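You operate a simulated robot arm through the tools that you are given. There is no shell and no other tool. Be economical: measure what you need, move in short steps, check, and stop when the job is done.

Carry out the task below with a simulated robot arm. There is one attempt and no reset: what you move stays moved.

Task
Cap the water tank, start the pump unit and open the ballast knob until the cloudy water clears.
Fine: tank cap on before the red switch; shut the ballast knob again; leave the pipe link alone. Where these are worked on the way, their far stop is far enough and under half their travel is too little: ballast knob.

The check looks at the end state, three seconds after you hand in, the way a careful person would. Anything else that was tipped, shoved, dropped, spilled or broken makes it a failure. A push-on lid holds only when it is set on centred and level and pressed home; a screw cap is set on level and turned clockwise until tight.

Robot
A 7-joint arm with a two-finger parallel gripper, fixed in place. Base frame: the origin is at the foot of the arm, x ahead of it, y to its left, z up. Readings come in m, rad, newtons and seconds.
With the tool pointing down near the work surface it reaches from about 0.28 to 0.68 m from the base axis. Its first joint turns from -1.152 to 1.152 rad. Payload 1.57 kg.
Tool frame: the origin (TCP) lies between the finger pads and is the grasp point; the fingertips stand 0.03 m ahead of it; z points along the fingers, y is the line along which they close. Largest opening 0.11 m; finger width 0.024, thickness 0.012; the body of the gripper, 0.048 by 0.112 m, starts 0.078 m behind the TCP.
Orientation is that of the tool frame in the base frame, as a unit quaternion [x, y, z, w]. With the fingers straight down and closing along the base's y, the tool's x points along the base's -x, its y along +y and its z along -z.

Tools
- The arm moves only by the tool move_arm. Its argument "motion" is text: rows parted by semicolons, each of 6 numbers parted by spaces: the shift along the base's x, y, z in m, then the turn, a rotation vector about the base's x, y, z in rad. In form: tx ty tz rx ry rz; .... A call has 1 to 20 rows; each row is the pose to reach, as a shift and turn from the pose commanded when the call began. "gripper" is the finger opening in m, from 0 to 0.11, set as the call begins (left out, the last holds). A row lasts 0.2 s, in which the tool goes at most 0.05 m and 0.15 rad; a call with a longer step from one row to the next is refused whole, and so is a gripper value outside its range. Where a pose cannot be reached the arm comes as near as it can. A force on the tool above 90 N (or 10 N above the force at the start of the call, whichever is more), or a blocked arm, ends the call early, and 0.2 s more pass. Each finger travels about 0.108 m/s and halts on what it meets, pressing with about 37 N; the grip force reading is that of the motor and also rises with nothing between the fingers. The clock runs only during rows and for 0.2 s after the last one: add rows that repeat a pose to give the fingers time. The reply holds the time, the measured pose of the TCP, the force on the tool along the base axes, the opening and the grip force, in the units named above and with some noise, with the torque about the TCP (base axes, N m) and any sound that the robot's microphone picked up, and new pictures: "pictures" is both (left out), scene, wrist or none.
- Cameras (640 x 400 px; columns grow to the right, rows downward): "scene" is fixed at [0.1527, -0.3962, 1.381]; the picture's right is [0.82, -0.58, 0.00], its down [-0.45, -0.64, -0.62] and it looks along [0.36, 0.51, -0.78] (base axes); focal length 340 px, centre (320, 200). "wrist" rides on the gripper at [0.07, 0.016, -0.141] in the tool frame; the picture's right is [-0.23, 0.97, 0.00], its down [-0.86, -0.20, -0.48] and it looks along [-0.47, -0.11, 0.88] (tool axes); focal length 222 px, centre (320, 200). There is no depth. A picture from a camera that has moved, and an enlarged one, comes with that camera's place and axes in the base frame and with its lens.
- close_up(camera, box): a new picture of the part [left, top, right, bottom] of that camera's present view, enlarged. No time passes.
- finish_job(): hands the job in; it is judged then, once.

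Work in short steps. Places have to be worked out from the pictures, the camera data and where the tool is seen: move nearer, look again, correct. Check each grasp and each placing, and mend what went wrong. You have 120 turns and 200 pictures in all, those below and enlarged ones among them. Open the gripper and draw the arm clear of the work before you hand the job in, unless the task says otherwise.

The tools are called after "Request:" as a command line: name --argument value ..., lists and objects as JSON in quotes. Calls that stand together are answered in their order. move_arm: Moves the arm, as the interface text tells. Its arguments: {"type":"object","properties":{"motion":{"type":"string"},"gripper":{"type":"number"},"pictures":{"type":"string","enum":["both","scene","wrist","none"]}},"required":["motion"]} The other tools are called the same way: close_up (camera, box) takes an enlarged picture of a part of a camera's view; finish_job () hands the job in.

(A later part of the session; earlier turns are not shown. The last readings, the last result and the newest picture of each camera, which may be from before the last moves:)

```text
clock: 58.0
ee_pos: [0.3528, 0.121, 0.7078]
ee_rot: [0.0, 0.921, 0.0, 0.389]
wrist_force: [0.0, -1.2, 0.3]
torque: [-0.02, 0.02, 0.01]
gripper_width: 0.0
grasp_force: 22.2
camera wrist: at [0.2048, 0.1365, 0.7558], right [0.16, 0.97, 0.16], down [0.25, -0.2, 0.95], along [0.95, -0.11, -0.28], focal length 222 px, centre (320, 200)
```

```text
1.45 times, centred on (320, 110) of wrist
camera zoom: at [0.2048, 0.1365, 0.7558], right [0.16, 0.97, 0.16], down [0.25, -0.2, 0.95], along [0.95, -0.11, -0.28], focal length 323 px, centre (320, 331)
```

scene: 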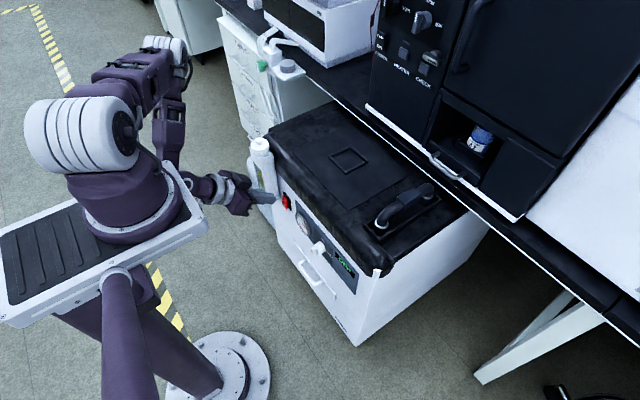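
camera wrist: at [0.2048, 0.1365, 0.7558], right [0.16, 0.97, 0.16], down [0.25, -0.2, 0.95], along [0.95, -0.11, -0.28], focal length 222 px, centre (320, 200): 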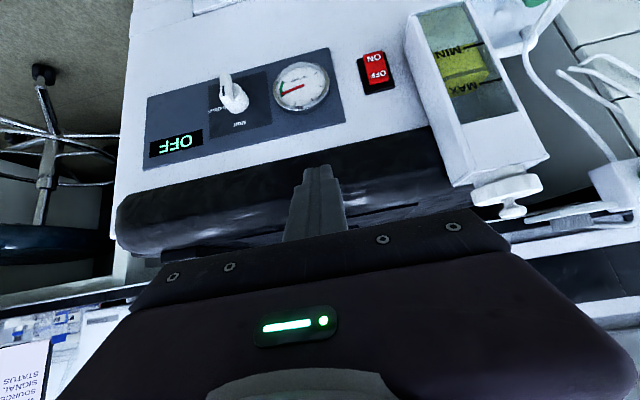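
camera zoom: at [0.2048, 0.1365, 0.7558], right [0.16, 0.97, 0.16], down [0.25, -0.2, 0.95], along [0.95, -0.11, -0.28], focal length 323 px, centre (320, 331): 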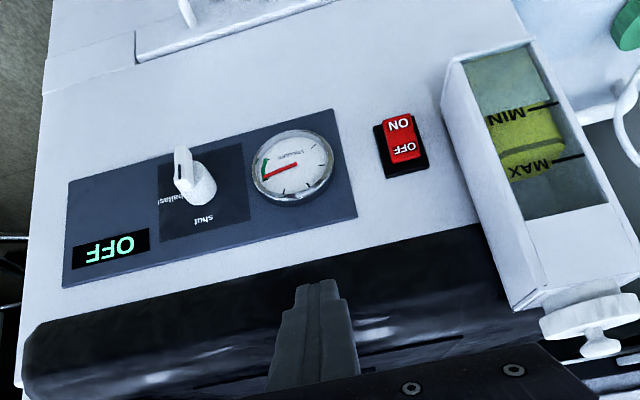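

Good view of the panel (upside down). Let me enlarge knob, switch and sight glass.

Request:
close_up --camera "wrist" --box '[190, 60, 290, 140]'

Request:
close_up --camera "wrist" --box '[350, 40, 410, 100]'

Request:
close_up --camera "scene" --box '[270, 185, 366, 275]'

```text
5.00 times, centred on (240, 100) of wrist
camera zoom: at [0.2048, 0.1365, 0.7558], right [0.16, 0.97, 0.16], down [0.25, -0.2, 0.95], along [0.95, -0.11, -0.28], focal length 1111 px, centre (720, 700)
```

zoom: 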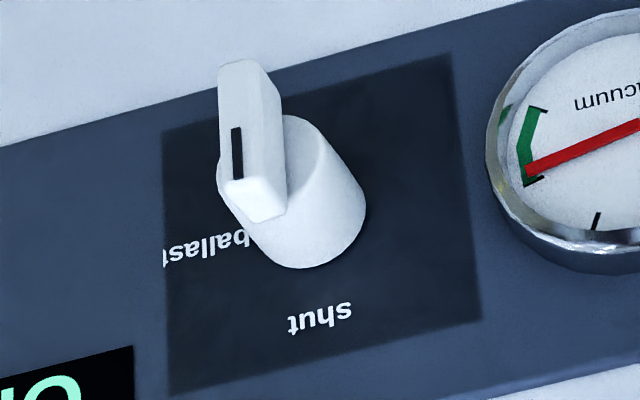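

```text
6.67 times, centred on (380, 70) of wrist
camera zoom: at [0.2048, 0.1365, 0.7558], right [0.16, 0.97, 0.16], down [0.25, -0.2, 0.95], along [0.95, -0.11, -0.28], focal length 1481 px, centre (-80, 1067)
```

zoom: 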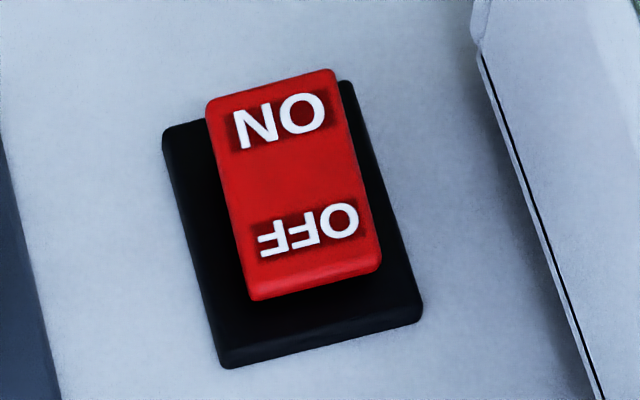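

```text
4.44 times, centred on (318, 230) of scene
camera zoom: at [0.1527, -0.3962, 1.381], right [0.82, -0.58, 0.0], down [-0.45, -0.64, -0.62], along [0.36, 0.51, -0.78], focal length 1512 px, centre (329, 67)
```

zoom: 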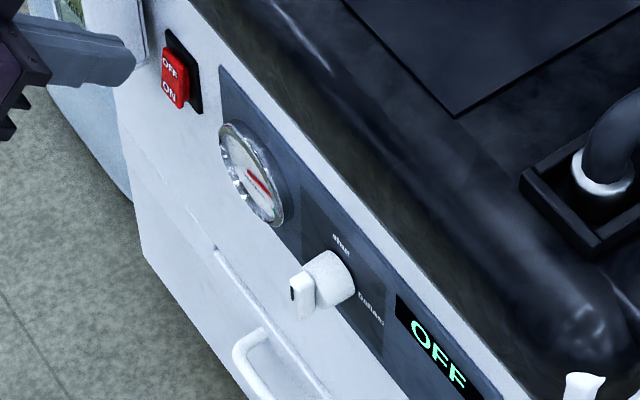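

Switch ON end triangulates consistently at (0.444, 0.211, 0.511). I move in front of it, ~4 cm off the panel, with closed fingers.

Request:
move_arm --motion "0 0.03 -0.03 0 0 0;0 0.06 -0.06 0 0 0;0 0.087 -0.09 0 0 0;0 0.087 -0.13 0 0 0;0.007 0.087 -0.17 0 0 0;0.007 0.087 -0.187 0 0 0;0.007 0.087 -0.187 0 0 0"

Request:
close_up --camera "wrist" --box '[220, 60, 420, 220]'

Request:
close_up --camera "scene" --box '[230, 160, 326, 240]'

```text
clock: 59.6
ee_pos: [0.3598, 0.208, 0.5385]
ee_rot: [-0.001, 0.922, 0.001, 0.388]
wrist_force: [-0.4, 0.4, 0.5]
torque: [-0.01, -0.02, 0.03]
gripper_width: 0.0002
grasp_force: 20.8
out of reach, approached as far as the arm can: row 6, 7
camera wrist: at [0.211, 0.2244, 0.5859], right [0.16, 0.97, 0.16], down [0.25, -0.2, 0.95], along [0.95, -0.11, -0.28], focal length 222 px, centre (320, 200)
```

scene: 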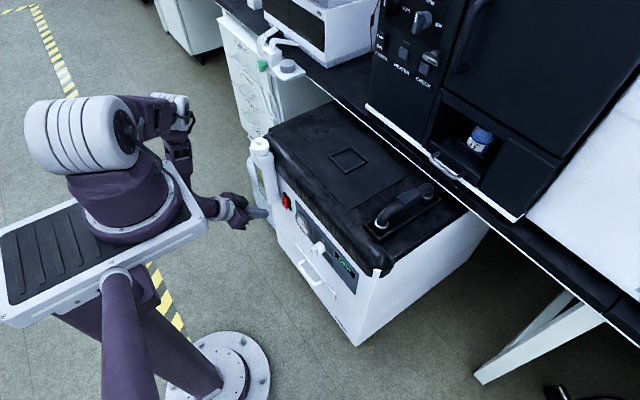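
wrist: 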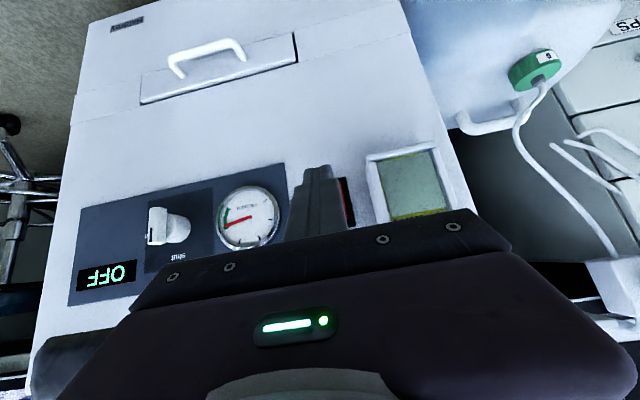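

```text
2.50 times, centred on (320, 140) of wrist
camera zoom: at [0.211, 0.2244, 0.5859], right [0.16, 0.97, 0.16], down [0.25, -0.2, 0.95], along [0.95, -0.11, -0.28], focal length 555 px, centre (320, 350)
```

zoom: 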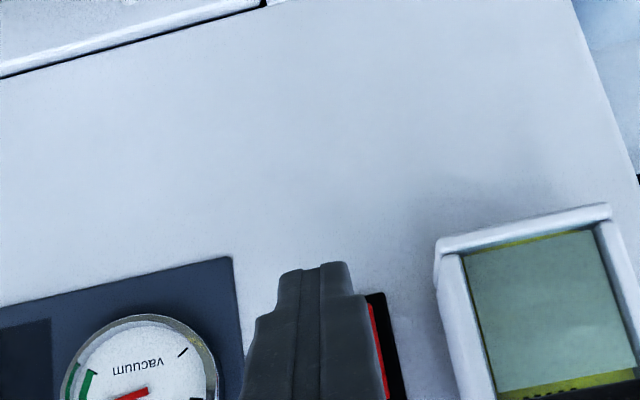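

```text
5.00 times, centred on (278, 200) of scene
camera zoom: at [0.1527, -0.3962, 1.381], right [0.82, -0.58, 0.0], down [-0.45, -0.64, -0.62], along [0.36, 0.51, -0.78], focal length 1701 px, centre (530, 200)
```

zoom: 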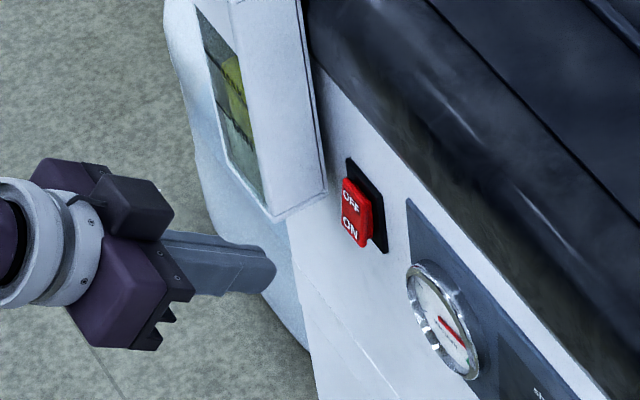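

At reach limit (z 0.5385). Moving forward should ease it; I go +3 cm in x and 2 cm down, and check.

Request:
move_arm --motion "0.02 0 0 0 0 0;0.035 0.001 -0.01 0 0 0;0.035 0.001 -0.02 0 0 0;0.035 0.001 -0.02 0 0 0" --pictures "none"

Request:
close_up --camera "wrist" --box '[220, 60, 420, 220]'

Request:
close_up --camera "scene" --box '[230, 160, 326, 240]'

```text
clock: 60.6
ee_pos: [0.3947, 0.2109, 0.5321]
ee_rot: [0.001, 0.922, 0.0, 0.388]
wrist_force: [0.0, 0.6, 0.0]
torque: [-0.04, 0.01, -0.01]
gripper_width: 0.0
grasp_force: 21.7
out of reach, approached as far as the arm can: row 2, 3, 4
```

```text
2.50 times, centred on (320, 140) of wrist
camera zoom: at [0.2464, 0.2267, 0.5794], right [0.16, 0.97, 0.16], down [0.25, -0.2, 0.95], along [0.95, -0.11, -0.28], focal length 555 px, centre (320, 350)
```

zoom: 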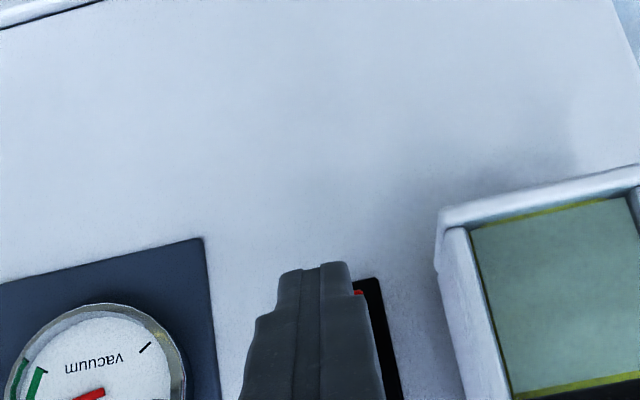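

```text
5.00 times, centred on (278, 200) of scene
camera zoom: at [0.1527, -0.3962, 1.381], right [0.82, -0.58, 0.0], down [-0.45, -0.64, -0.62], along [0.36, 0.51, -0.78], focal length 1701 px, centre (530, 200)
```

zoom: 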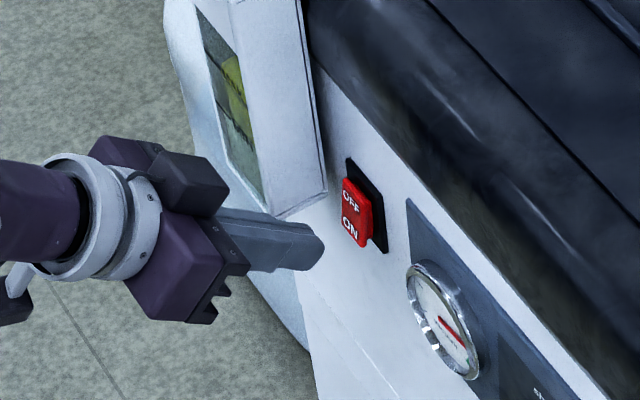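

The 45° pitch limits depth, so I steepen by 0.27 rad (to ~60° down), shifting to y≈0.204 to clear the tank, and look.

Request:
move_arm --motion "-0.004 -0.003 0.005 0 0.14 0;-0.004 -0.007 0.005 0 0.27 0;-0.002 -0.007 -0.002 0 0.27 0;-0.002 -0.007 -0.002 0 0.27 0" --pictures "none"

Request:
close_up --camera "wrist" --box '[220, 60, 480, 220]'

Request:
close_up --camera "scene" --box '[230, 160, 326, 240]'

```text
clock: 61.6
ee_pos: [0.3923, 0.2042, 0.5291]
ee_rot: [-0.001, 0.966, 0.0, 0.26]
wrist_force: [0.2, 0.1, 0.2]
torque: [0.0, 0.01, 0.01]
gripper_width: 0.0002
grasp_force: 21.4
```

```text
2.46 times, centred on (350, 140) of wrist
camera zoom: at [0.263, 0.2197, 0.6154], right [0.2, 0.97, 0.11], down [0.5, -0.2, 0.84], along [0.84, -0.11, -0.52], focal length 547 px, centre (246, 348)
```

zoom: 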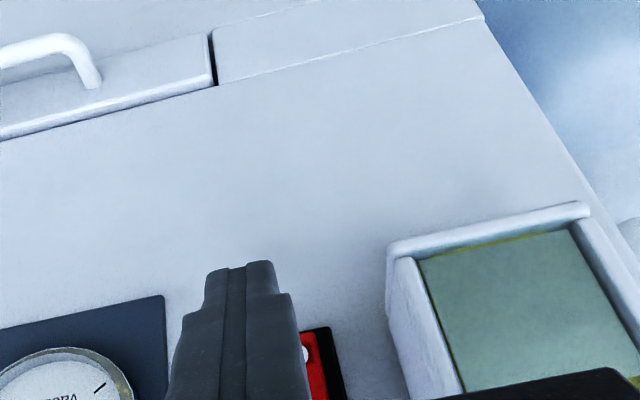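

```text
5.00 times, centred on (278, 200) of scene
camera zoom: at [0.1527, -0.3962, 1.381], right [0.82, -0.58, 0.0], down [-0.45, -0.64, -0.62], along [0.36, 0.51, -0.78], focal length 1701 px, centre (530, 200)
```

zoom: 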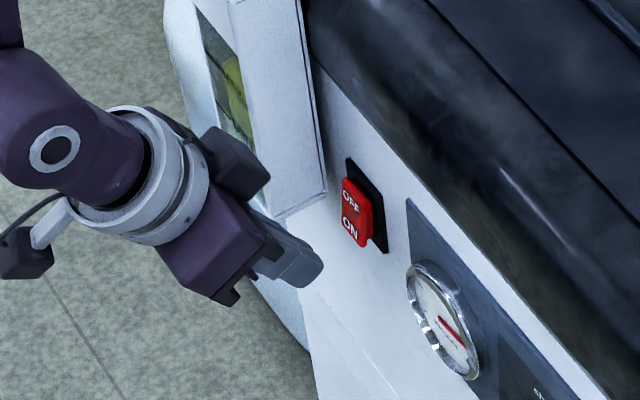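

In reach now. Leading edge of fingertip ≈(0.418, 0.204, 0.509). I advance in x toward the rocker's ON end in small steps with force checks.

Request:
move_arm --motion "0.008 0 0 0 0 0;0.016 0 0 0 0 0;0.021 0 0 0 0 0;0.021 0 0 0 0 0" --pictures "none"

Request:
close_up --camera "scene" --box '[230, 160, 326, 240]'

```text
clock: 62.6
ee_pos: [0.4121, 0.2039, 0.5292]
ee_rot: [0.0, 0.966, -0.001, 0.26]
wrist_force: [-1.2, -0.5, 0.8]
torque: [0.02, -0.03, 0.0]
gripper_width: 0.0003
grasp_force: 21.5
```

```text
5.00 times, centred on (278, 200) of scene
camera zoom: at [0.1527, -0.3962, 1.381], right [0.82, -0.58, 0.0], down [-0.45, -0.64, -0.62], along [0.36, 0.51, -0.78], focal length 1701 px, centre (530, 200)
```

zoom: 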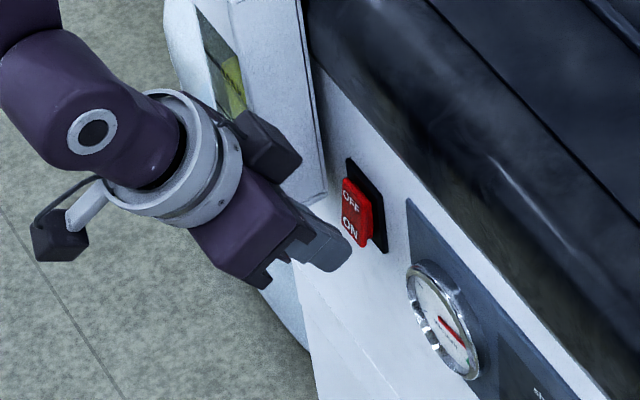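

Near contact at the lower end of ON. I raise 5 mm and press forward.

Request:
move_arm --motion "0 0 0.005 0 0 0;0.004 0.001 0.005 0 0 0;0.008 0.001 0.005 0 0 0;0.008 0.001 0.005 0 0 0" --pictures "none"

Request:
close_up --camera "scene" --box '[250, 175, 330, 225]'

```text
clock: 63.6
ee_pos: [0.4209, 0.2047, 0.5347]
ee_rot: [0.0, 0.965, 0.0, 0.261]
wrist_force: [0.2, -0.2, 0.5]
torque: [-0.01, 0.01, -0.02]
gripper_width: 0.0001
grasp_force: 21.2
```

```text
8.00 times, centred on (290, 200) of scene
camera zoom: at [0.1528, -0.3962, 1.381], right [0.82, -0.58, 0.0], down [-0.45, -0.64, -0.62], along [0.36, 0.51, -0.78], focal length 2722 px, centre (560, 200)
```

zoom: 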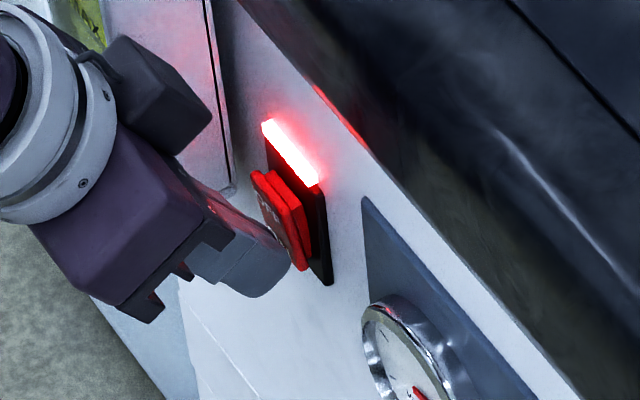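

The rocker flipped and its lamp lit. I back off and look at the display and gauge.

Request:
move_arm --motion "-0.03 -0.005 0 0 0 0;-0.05 -0.03 0.02 0 0 0;-0.05 -0.07 0.05 0 0 0;-0.05 -0.11 0.08 0 0 0;-0.05 -0.11 0.08 0 0 0"

Request:
close_up --camera "scene" --box '[240, 180, 368, 280]'

Request:
close_up --camera "wrist" --box '[100, 0, 500, 220]'

```text
clock: 64.8
ee_pos: [0.3696, 0.0949, 0.614]
ee_rot: [0.0, 0.966, 0.001, 0.26]
wrist_force: [-0.2, 0.0, 0.4]
torque: [0.0, 0.04, 0.01]
gripper_width: 0.0
grasp_force: 21.4
camera wrist: at [0.2405, 0.1104, 0.7008], right [0.2, 0.97, 0.12], down [0.5, -0.2, 0.84], along [0.84, -0.11, -0.52], focal length 222 px, centre (320, 200)
```

scene: 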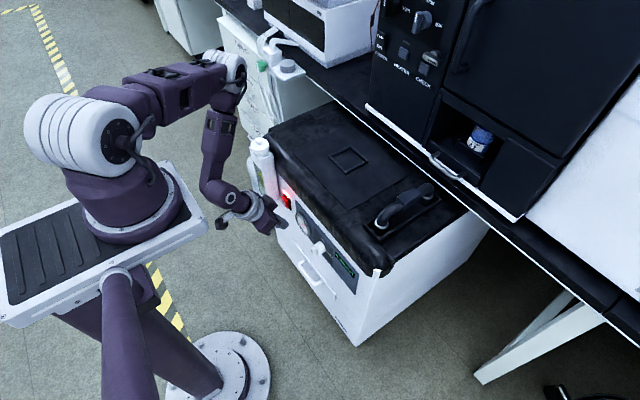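
wrist: 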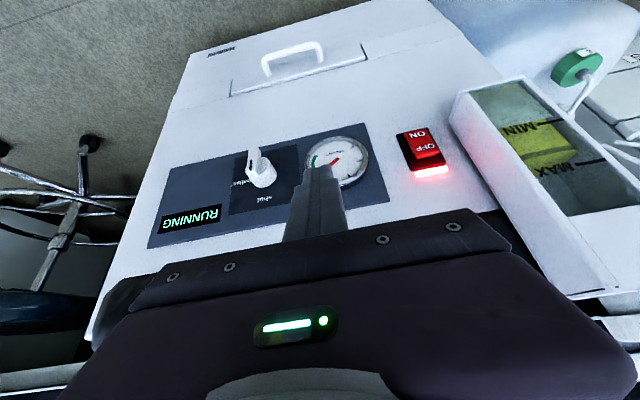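

```text
4.00 times, centred on (304, 230) of scene
camera zoom: at [0.1527, -0.3962, 1.381], right [0.82, -0.58, 0.0], down [-0.45, -0.64, -0.62], along [0.36, 0.51, -0.78], focal length 1361 px, centre (384, 80)
```

zoom: 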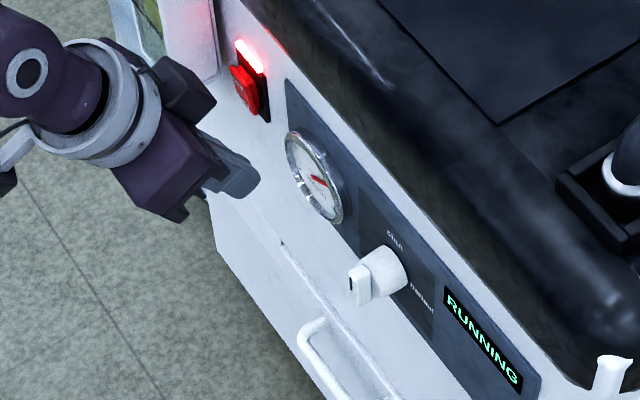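

```text
1.60 times, centred on (300, 110) of wrist
camera zoom: at [0.2405, 0.1104, 0.7008], right [0.2, 0.97, 0.12], down [0.5, -0.2, 0.84], along [0.84, -0.11, -0.52], focal length 355 px, centre (352, 344)
```

zoom: 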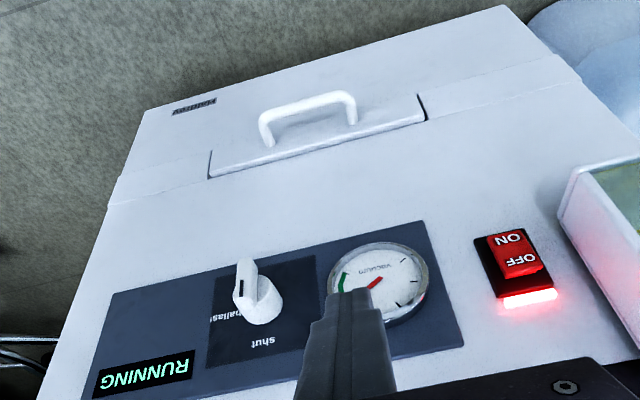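

Display says RUNNING. Now I need the knob handle precisely; enlarge it.

Request:
close_up --camera "wrist" --box '[215, 130, 305, 220]'

Request:
close_up --camera "scene" --box '[310, 225, 358, 265]'

```text
4.44 times, centred on (260, 175) of wrist
camera zoom: at [0.2405, 0.1104, 0.7008], right [0.2, 0.97, 0.12], down [0.5, -0.2, 0.84], along [0.84, -0.11, -0.52], focal length 987 px, centre (587, 311)
```

zoom: 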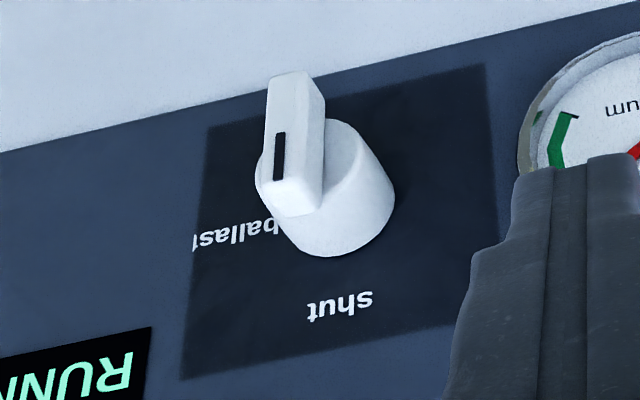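

```text
10.00 times, centred on (334, 245) of scene
camera zoom: at [0.1527, -0.3962, 1.381], right [0.82, -0.58, 0.0], down [-0.45, -0.64, -0.62], along [0.36, 0.51, -0.78], focal length 3402 px, centre (180, -250)
```

zoom: 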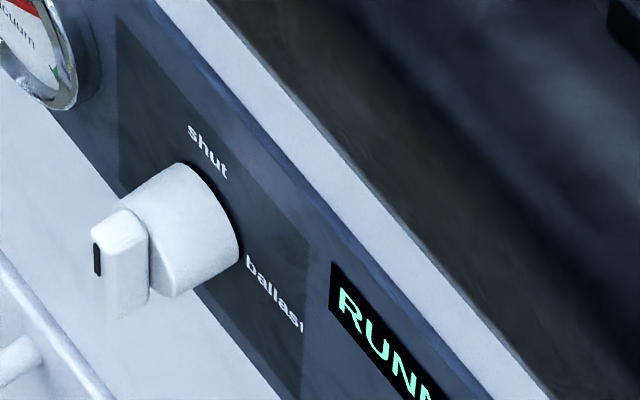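

The knob's bar handle is vertical (pointer at "shut"), about x 0.416–0.43, y≈0.016, z≈0.50–0.537. I'd like to grip and turn it about x, so I first test in free space how far the tool can roll about base x near there.

Request:
move_arm --motion "-0.01 -0.03 -0.02 0 0 0;-0.01 -0.06 -0.04 0 0 0;-0.01 -0.079 -0.06 0 0 0;-0.01 -0.079 -0.06 0.15 0 0;-0.01 -0.079 -0.06 0.3 0 0;-0.01 -0.079 -0.06 0.45 0 0;-0.01 -0.079 -0.06 0.6 0 0;-0.01 -0.079 -0.06 0.75 0 0;-0.01 -0.079 -0.06 0.9 0 0;-0.01 -0.079 -0.06 1.05 0 0;-0.01 -0.079 -0.06 1.2 0 0;-0.01 -0.079 -0.06 1.2 0 0" --gripper 0.04

```text
clock: 67.4
ee_pos: [0.386, -0.0494, 0.6084]
ee_rot: [0.146, 0.8, 0.539, 0.218]
wrist_force: [0.5, 0.0, 0.0]
torque: [0.01, 0.03, 0.0]
gripper_width: 0.0401
grasp_force: 0.0
out of reach, approached as far as the arm can: row 8, 9, 10, 11, 12
camera wrist: at [0.2558, -0.1249, 0.6542], right [0.19, 0.26, 0.95], down [0.5, -0.86, 0.13], along [0.85, 0.44, -0.29], focal length 222 px, centre (320, 200)
```

scene: 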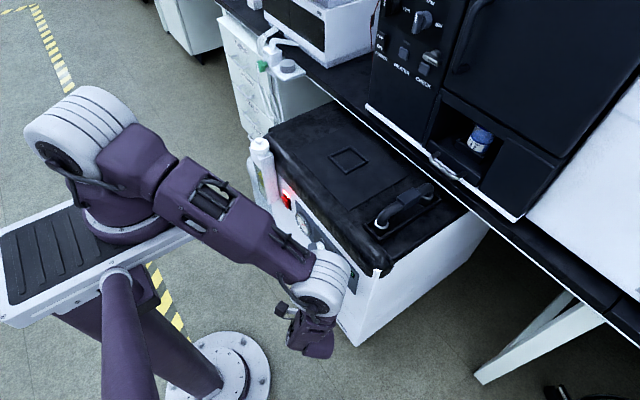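
wrist: 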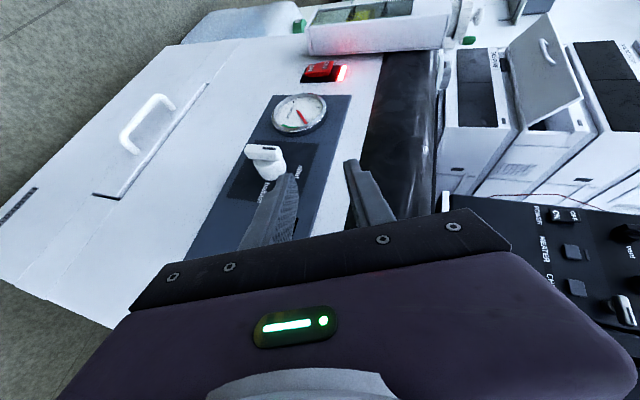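

The roll reaches about 0.75–0.8 rad there. Plan: grip the bar, turn ~45°+, then finish by pushing the pointer end. I return to zero roll at a staging pose before the knob.

Request:
move_arm --motion "0 0.01 0 -0.15 0 0;-0.004 0.02 0 -0.3 0 0;-0.008 0.03 0 -0.45 0 0;-0.012 0.04 0 -0.6 0 0;-0.016 0.05 0 -0.75 0 0;-0.016 0.06 -0.01 -0.9 0 0;-0.016 0.065 -0.02 -1.05 0 0;-0.016 0.065 -0.035 -1.2 0 0;-0.016 0.065 -0.05 -1.2 0 0;-0.016 0.065 -0.05 -1.2 0 0"

Request:
close_up --camera "wrist" --box '[240, 90, 400, 210]'

Request:
close_up --camera "scene" --box '[270, 210, 366, 280]'

```text
clock: 69.6
ee_pos: [0.3691, 0.0144, 0.557]
ee_rot: [-0.001, 0.966, 0.0, 0.26]
wrist_force: [0.2, -0.3, 0.0]
torque: [0.01, -0.01, -0.01]
gripper_width: 0.0399
grasp_force: 0.0
camera wrist: at [0.2396, 0.0296, 0.6433], right [0.2, 0.97, 0.11], down [0.5, -0.2, 0.84], along [0.84, -0.11, -0.52], focal length 222 px, centre (320, 200)
```

scene: 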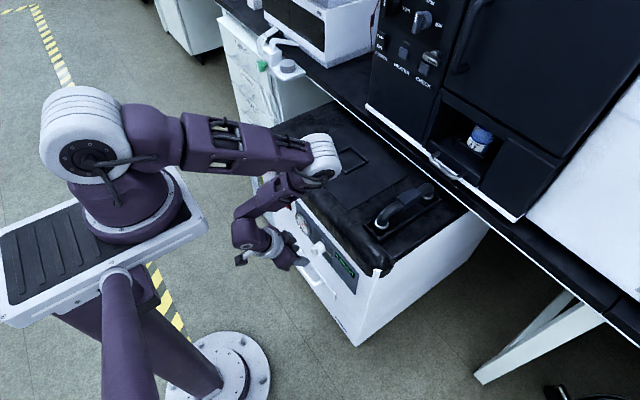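
wrist: 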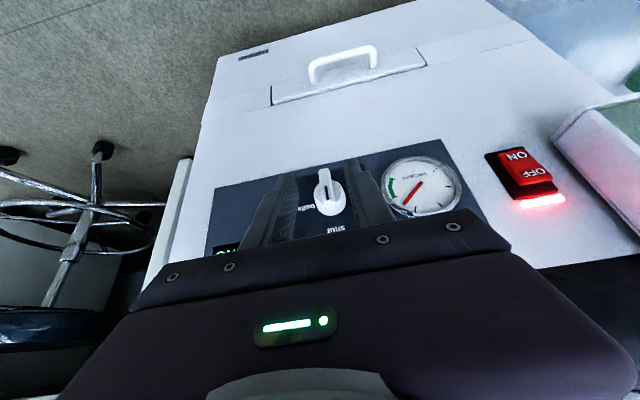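

```text
3.33 times, centred on (320, 150) of wrist
camera zoom: at [0.2396, 0.0296, 0.6433], right [0.2, 0.97, 0.11], down [0.5, -0.2, 0.84], along [0.84, -0.11, -0.52], focal length 740 px, centre (320, 367)
```

zoom: 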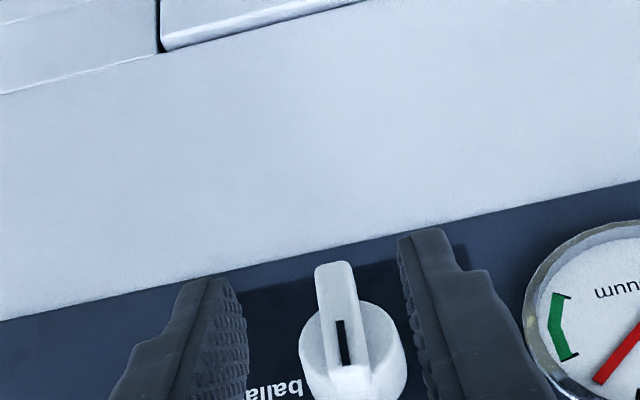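

```text
5.71 times, centred on (318, 245) of scene
camera zoom: at [0.1528, -0.3962, 1.381], right [0.82, -0.58, 0.0], down [-0.45, -0.64, -0.62], along [0.36, 0.51, -0.78], focal length 1944 px, centre (331, -57)
```

zoom: 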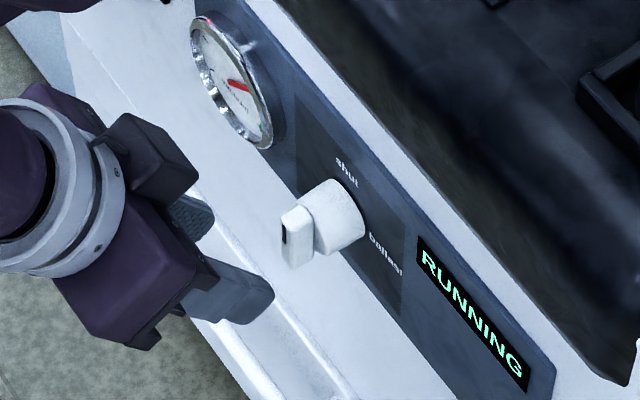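

Consistent triangulation: bar front at x=0.416, y≈0.0155, z 0.496–0.534. I advance so the pads straddle the bar.

Request:
move_arm --motion "0.012 0.001 -0.012 0 0 0;0.022 0.001 -0.022 0 0 0;0.031 0.001 -0.029 0 0 0;0.031 0.001 -0.029 0 0 0" --pictures "none"

Request:
close_up --camera "wrist" --box '[240, 110, 400, 230]'

Request:
close_up --camera "scene" --box '[280, 215, 360, 275]'

```text
clock: 70.6
ee_pos: [0.4019, 0.0163, 0.5283]
ee_rot: [0.0, 0.966, 0.0, 0.26]
wrist_force: [-0.4, -0.3, 0.1]
torque: [-0.01, 0.0, 0.0]
gripper_width: 0.04
grasp_force: 0.0
```

```text
3.33 times, centred on (320, 170) of wrist
camera zoom: at [0.2714, 0.0312, 0.6143], right [0.2, 0.97, 0.11], down [0.5, -0.2, 0.84], along [0.84, -0.11, -0.52], focal length 740 px, centre (320, 300)
```

zoom: 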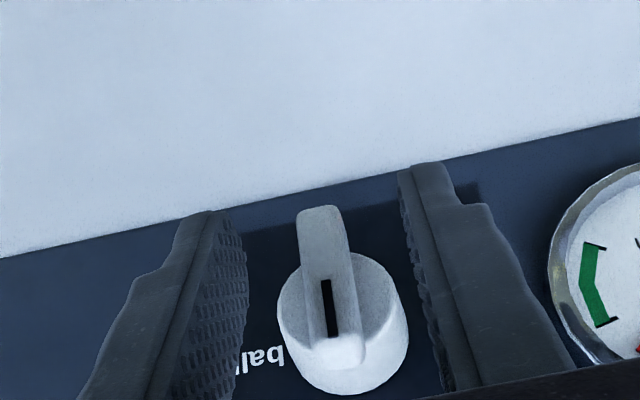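

```text
6.67 times, centred on (320, 245) of scene
camera zoom: at [0.1528, -0.3962, 1.381], right [0.82, -0.58, 0.0], down [-0.45, -0.64, -0.62], along [0.36, 0.51, -0.78], focal length 2268 px, centre (320, -100)
```

zoom: 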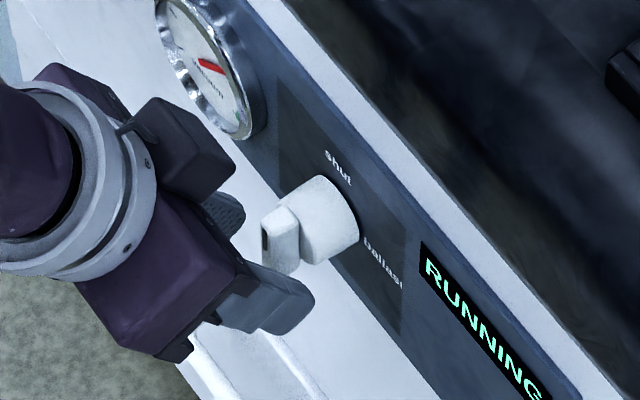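

The bar is between the pads. I close gently.

Request:
move_arm --motion "0 0 0 0 0 0;0 0 0 0 0 0;0 0 0 0 0 0" --gripper 0.0 --pictures "none"

Request:
close_up --camera "wrist" --box '[240, 110, 400, 230]'

Request:
close_up --camera "scene" --box '[280, 215, 360, 275]'

```text
clock: 71.4
ee_pos: [0.4008, 0.0153, 0.528]
ee_rot: [0.0, 0.966, 0.0, 0.26]
wrist_force: [0.4, -10.0, -5.6]
torque: [-0.12, -0.16, -0.19]
gripper_width: 0.0118
grasp_force: 29.1
```

```text
3.33 times, centred on (320, 170) of wrist
camera zoom: at [0.2714, 0.0307, 0.6143], right [0.2, 0.97, 0.11], down [0.5, -0.2, 0.84], along [0.84, -0.11, -0.52], focal length 740 px, centre (320, 300)
```

zoom: 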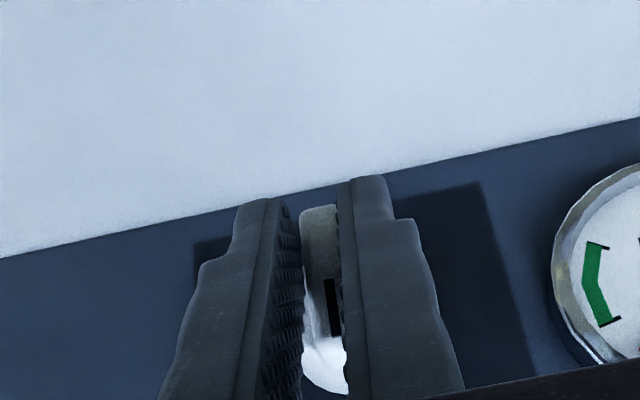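

```text
6.67 times, centred on (320, 245) of scene
camera zoom: at [0.1528, -0.3964, 1.3809], right [0.82, -0.58, 0.0], down [-0.45, -0.64, -0.62], along [0.36, 0.51, -0.78], focal length 2268 px, centre (320, -100)
```

zoom: 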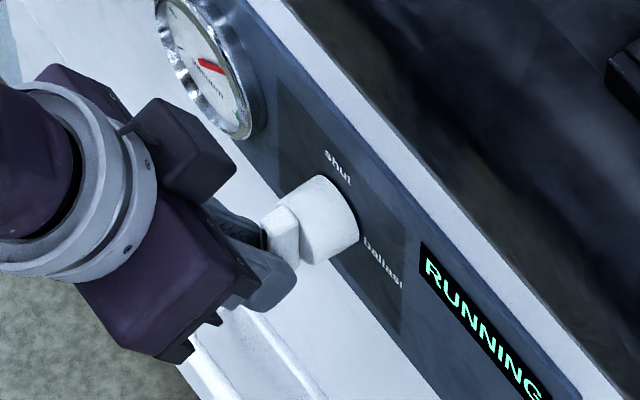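

Gripped at 12 mm. I rotate about the knob axis (base +x) by 0.3 rad first and check forces.

Request:
move_arm --motion "0 -0.001 0 0.05 0 0;0 -0.0025 -0.0001 0.15 0 0;0 -0.0044 -0.0006 0.3 0 0;0 -0.0044 -0.0006 0.3 0 0" --pictures "none"

Request:
close_up --camera "scene" --box '[280, 215, 360, 275]'

```text
clock: 72.4
ee_pos: [0.4005, 0.011, 0.5274]
ee_rot: [0.039, 0.954, 0.145, 0.258]
wrist_force: [7.6, -5.2, -16.2]
torque: [-0.15, 0.34, -0.13]
gripper_width: 0.012
grasp_force: 29.0
```

```text
6.67 times, centred on (320, 245) of scene
camera zoom: at [0.153, -0.3963, 1.3809], right [0.82, -0.58, 0.0], down [-0.45, -0.64, -0.62], along [0.36, 0.51, -0.78], focal length 2268 px, centre (320, -100)
```

zoom: 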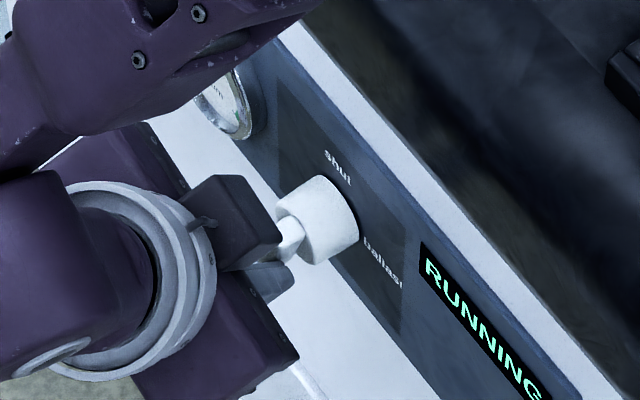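

Turning with modest forces. Continue to 0.75 rad.

Request:
move_arm --motion "-0.001 -0.0017 -0.0016 0.15 0 0;-0.001 -0.0034 -0.0026 0.3 0 0;-0.001 -0.0048 -0.0038 0.45 0 0;-0.001 -0.0048 -0.0038 0.45 0 0" --pictures "none"

Request:
close_up --camera "scene" --box '[230, 150, 390, 275]'

Request:
close_up --camera "wrist" --box '[160, 40, 480, 240]'

```text
clock: 73.3
ee_pos: [0.4046, -0.0108, 0.5521]
ee_rot: [0.095, 0.895, 0.353, 0.255]
wrist_force: [-23.3, -14.7, 39.3]
torque: [0.46, -0.08, 0.26]
gripper_width: 0.0061
grasp_force: 26.5
out of reach, approached as far as the arm can: row 2, 3, 4
stopped in row 4: the force on the tool passed its limit at 124 N (the readings are from after the stop); the commanded pose is now the measured one
```

```text
3.20 times, centred on (310, 212) of scene
camera zoom: at [0.1519, -0.3965, 1.381], right [0.82, -0.58, 0.0], down [-0.45, -0.64, -0.62], along [0.36, 0.51, -0.78], focal length 1089 px, centre (352, 160)
```

zoom: 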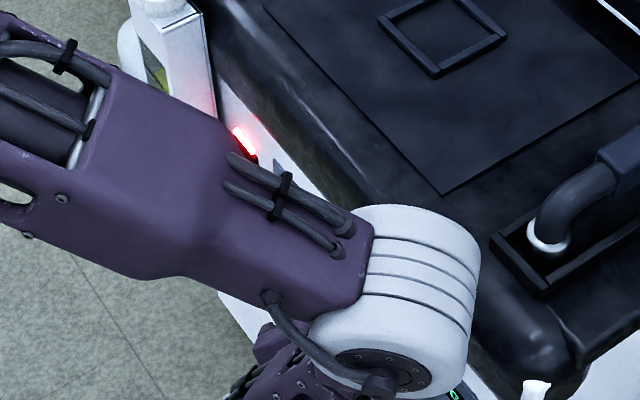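

```text
2.00 times, centred on (320, 140) of wrist
camera zoom: at [0.2724, -0.0576, 0.6234], right [0.19, 0.63, 0.75], down [0.48, -0.73, 0.49], along [0.86, 0.27, -0.44], focal length 444 px, centre (320, 320)
```

zoom: 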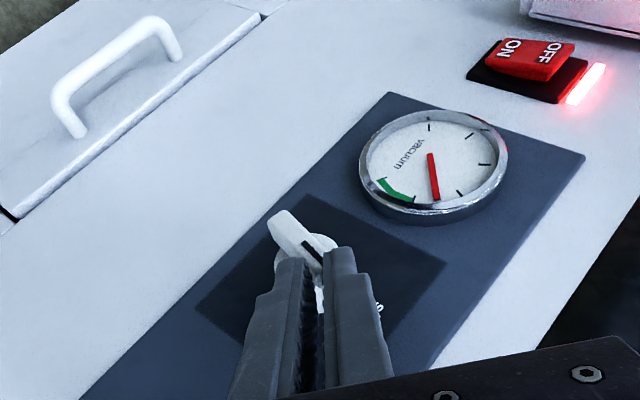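

The arm ran out of reach and slipped, with a link swinging. Knob seems turned ~20°. I open the fingers and draw back toward −x a bit, watching force.

Request:
move_arm --motion "0 0 0 0 0 0;-0.01 0 0.005 0 0 0;-0.03 0 0.015 0 0 0;-0.04 0 0.02 0 0 0" --gripper 0.04

```text
clock: 74.3
ee_pos: [0.3651, -0.0108, 0.5717]
ee_rot: [0.096, 0.895, 0.353, 0.256]
wrist_force: [-0.5, 0.0, 0.0]
torque: [0.05, 0.05, 0.02]
gripper_width: 0.0399
grasp_force: 0.1
camera wrist: at [0.233, -0.0567, 0.6428], right [0.19, 0.63, 0.75], down [0.48, -0.73, 0.49], along [0.86, 0.27, -0.44], focal length 222 px, centre (320, 200)
```

scene: 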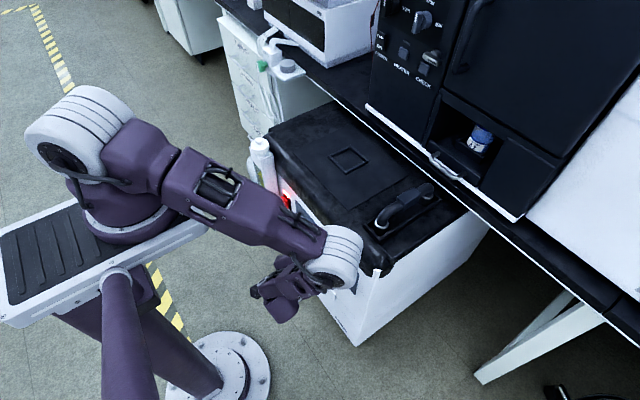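
wrist: 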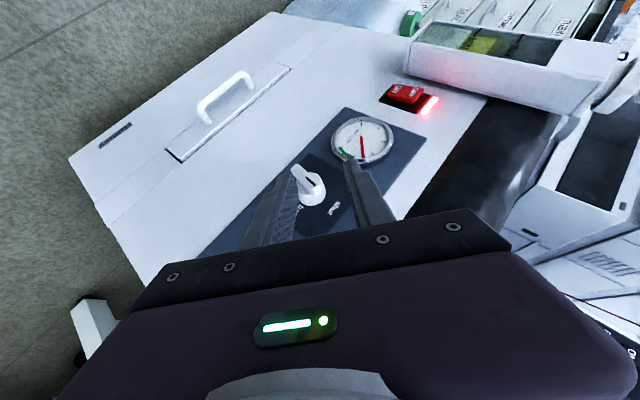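

Free now. I roll back to zero and rise to a safe staging pose, then look at the knob.

Request:
move_arm --motion "-0.005 0.005 0.01 -0.15 0 0;-0.005 0.01 0.02 -0.3 0 0;-0.005 0.02 0.03 -0.45 0 0;-0.005 0.025 0.04 -0.6 0 0;-0.005 0.03 0.04 -0.75 0 0;-0.005 0.03 0.04 -0.75 0 0" --gripper 0.0

Request:
close_up --camera "wrist" --box '[240, 90, 400, 210]'

Request:
close_up --camera "scene" --box '[230, 120, 390, 280]'

```text
clock: 75.7
ee_pos: [0.3591, 0.0199, 0.6123]
ee_rot: [-0.004, 0.962, -0.001, 0.273]
wrist_force: [-0.5, -0.1, -0.1]
torque: [-0.01, -0.04, 0.0]
gripper_width: 0.0
grasp_force: 21.7
camera wrist: at [0.2283, 0.0346, 0.695], right [0.19, 0.98, 0.12], down [0.48, -0.19, 0.86], along [0.86, -0.1, -0.5], focal length 222 px, centre (320, 200)
```

scene: 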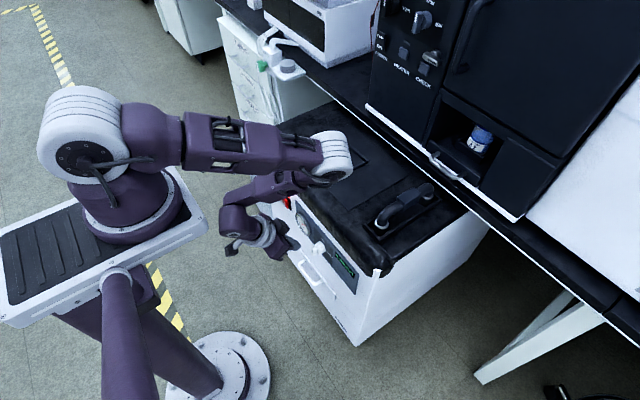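
wrist: 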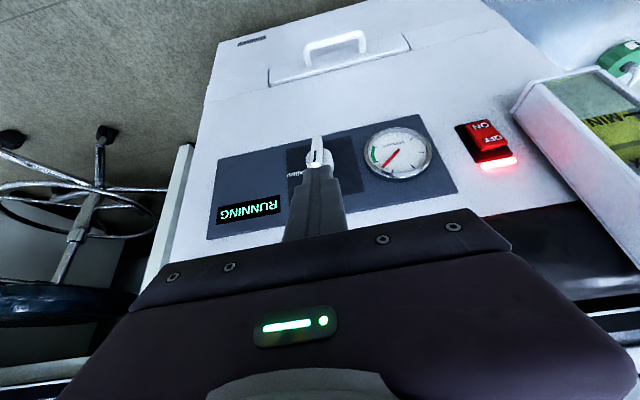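

```text
3.33 times, centred on (320, 150) of wrist
camera zoom: at [0.2283, 0.0346, 0.695], right [0.19, 0.98, 0.12], down [0.48, -0.19, 0.86], along [0.86, -0.1, -0.5], focal length 740 px, centre (320, 367)
```

zoom: 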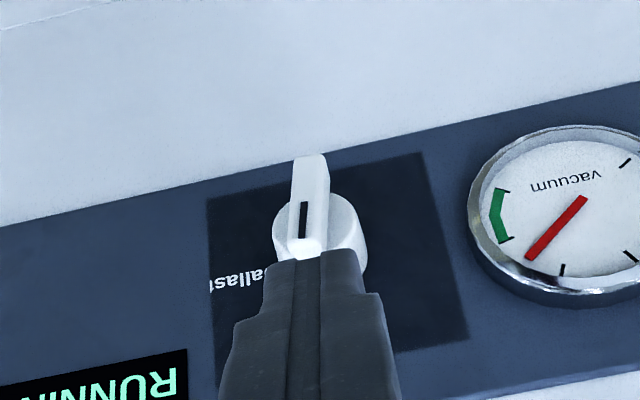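

```text
2.50 times, centred on (310, 200) of scene
camera zoom: at [0.1528, -0.3962, 1.381], right [0.82, -0.58, 0.0], down [-0.45, -0.64, -0.62], along [0.36, 0.51, -0.78], focal length 851 px, centre (345, 200)
```

zoom: 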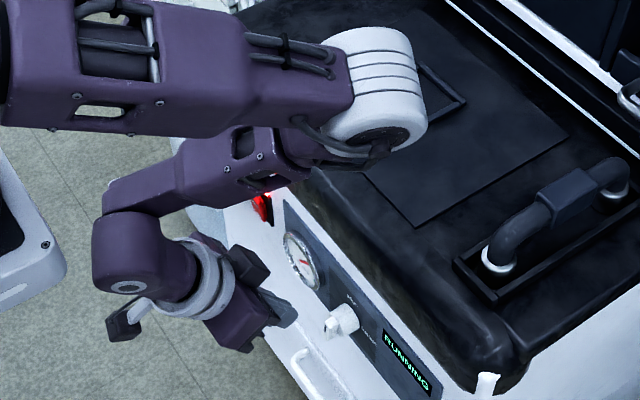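

The knob turned only slightly. I'll push it instead: closed fingertip on the +y side of the bar's upper half, sweeping to −y and then down. First go to the start point beside the bar.

Request:
move_arm --motion "0.005 0.012 -0.03 0 0.026 0;0.011 0.025 -0.052 0 0.026 0;0.028 0.026 -0.063 0 0.026 0;0.0425 0.026 -0.063 0 0.026 0;0.0425 0.026 -0.063 0 0.026 0" --pictures "none"

Request:
close_up --camera "wrist" --box '[240, 110, 400, 230]'

Request:
close_up --camera "scene" --box '[280, 205, 360, 265]'

```text
clock: 76.9
ee_pos: [0.403, 0.0464, 0.5491]
ee_rot: [-0.003, 0.965, -0.001, 0.26]
wrist_force: [-0.5, 0.2, -0.4]
torque: [0.02, 0.0, -0.02]
gripper_width: 0.0
grasp_force: 20.7
```

```text
3.33 times, centred on (320, 170) of wrist
camera zoom: at [0.2731, 0.0606, 0.6354], right [0.19, 0.98, 0.11], down [0.5, -0.19, 0.84], along [0.84, -0.1, -0.52], focal length 740 px, centre (320, 300)
```

zoom: 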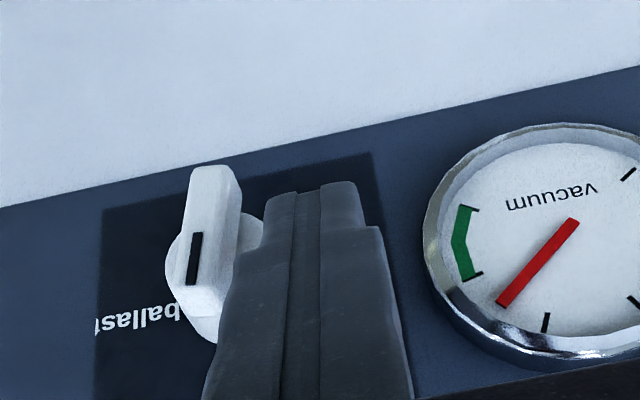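

```text
6.67 times, centred on (320, 235) of scene
camera zoom: at [0.1528, -0.3962, 1.381], right [0.82, -0.58, 0.0], down [-0.45, -0.64, -0.62], along [0.36, 0.51, -0.78], focal length 2268 px, centre (320, -33)
```

zoom: 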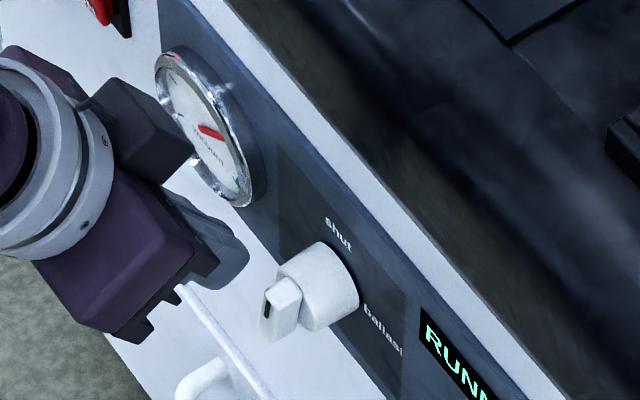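

The fingertip is just to the +y side of the bar. I push −y about 2.3 cm (target ~45°) and look.

Request:
move_arm --motion "0 -0.008 0 0 0 0;0 -0.0154 0.0005 0 0 0;0 -0.0197 0.001 0 0 0;0 -0.0229 0.0005 0 0 0;0 -0.0229 0.0005 0 0 0" --pictures "none"

Request:
close_up --camera "wrist" --box '[240, 110, 400, 230]'

Request:
close_up --camera "scene" --box '[280, 205, 360, 265]'

```text
clock: 78.1
ee_pos: [0.4026, 0.0235, 0.5498]
ee_rot: [-0.003, 0.965, -0.001, 0.261]
wrist_force: [-0.4, -0.6, 0.0]
torque: [-0.04, -0.02, -0.02]
gripper_width: 0.0
grasp_force: 21.0
```

```text
3.33 times, centred on (320, 170) of wrist
camera zoom: at [0.2729, 0.037, 0.6357], right [0.19, 0.98, 0.11], down [0.5, -0.19, 0.84], along [0.84, -0.1, -0.52], focal length 740 px, centre (320, 300)
```

zoom: 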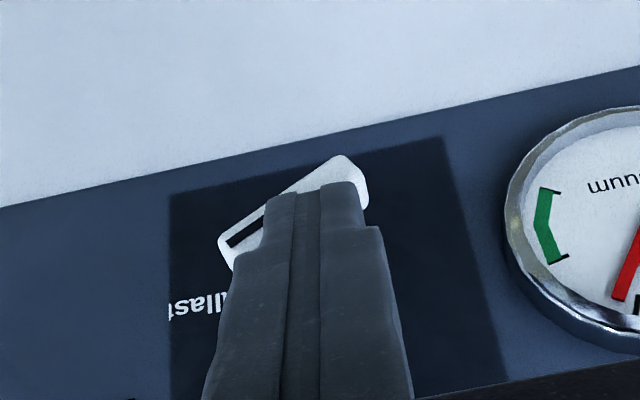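

```text
6.67 times, centred on (320, 235) of scene
camera zoom: at [0.1527, -0.3962, 1.381], right [0.82, -0.58, 0.0], down [-0.45, -0.64, -0.62], along [0.36, 0.51, -0.78], focal length 2268 px, centre (320, -33)
```

zoom: 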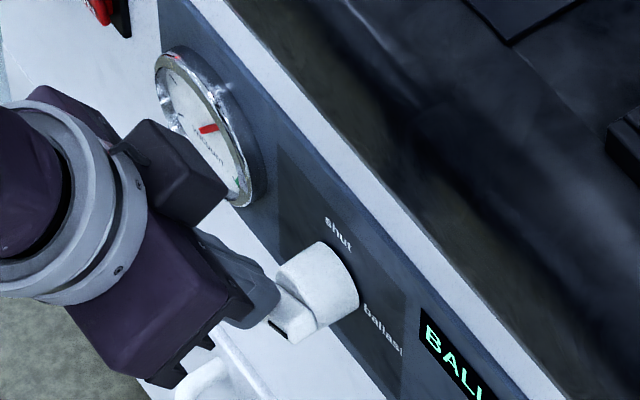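

Excellent — the knob is past half and the display changed to "BALL…". Continue the arc down to the far stop.

Request:
move_arm --motion "0 -0.003 -0.001 0 0 0;0 -0.0055 -0.0032 0 0 0;0 -0.0075 -0.006 0 0 0;0 -0.0095 -0.008 0 0 0;0 -0.0095 -0.008 0 0 0" --pictures "none"

Request:
close_up --camera "wrist" --box '[240, 110, 400, 230]'

Request:
close_up --camera "scene" --box '[220, 120, 380, 280]'

```text
clock: 78.9
ee_pos: [0.4022, 0.0168, 0.5475]
ee_rot: [-0.003, 0.965, 0.001, 0.263]
wrist_force: [-15.1, 2.5, 36.3]
torque: [-0.06, -0.19, -0.02]
gripper_width: 0.0
grasp_force: 21.0
stopped in row 3: the force on the tool passed its limit at 112 N (the readings are from after the stop); the commanded pose is now the measured one
```

```text
3.33 times, centred on (320, 170) of wrist
camera zoom: at [0.2728, 0.0319, 0.6325], right [0.19, 0.98, 0.12], down [0.5, -0.2, 0.85], along [0.85, -0.1, -0.52], focal length 740 px, centre (320, 300)
```

zoom: 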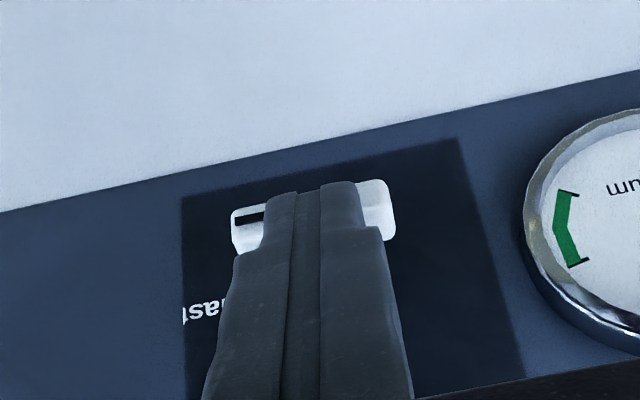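

```text
2.50 times, centred on (300, 200) of scene
camera zoom: at [0.1521, -0.3962, 1.381], right [0.82, -0.58, 0.0], down [-0.45, -0.64, -0.62], along [0.36, 0.51, -0.78], focal length 851 px, centre (370, 200)
```

zoom: 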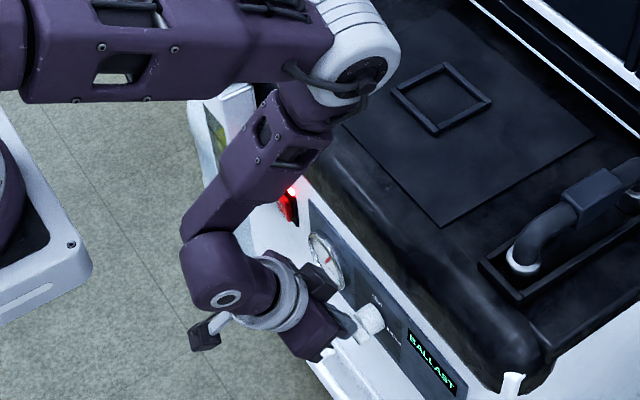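

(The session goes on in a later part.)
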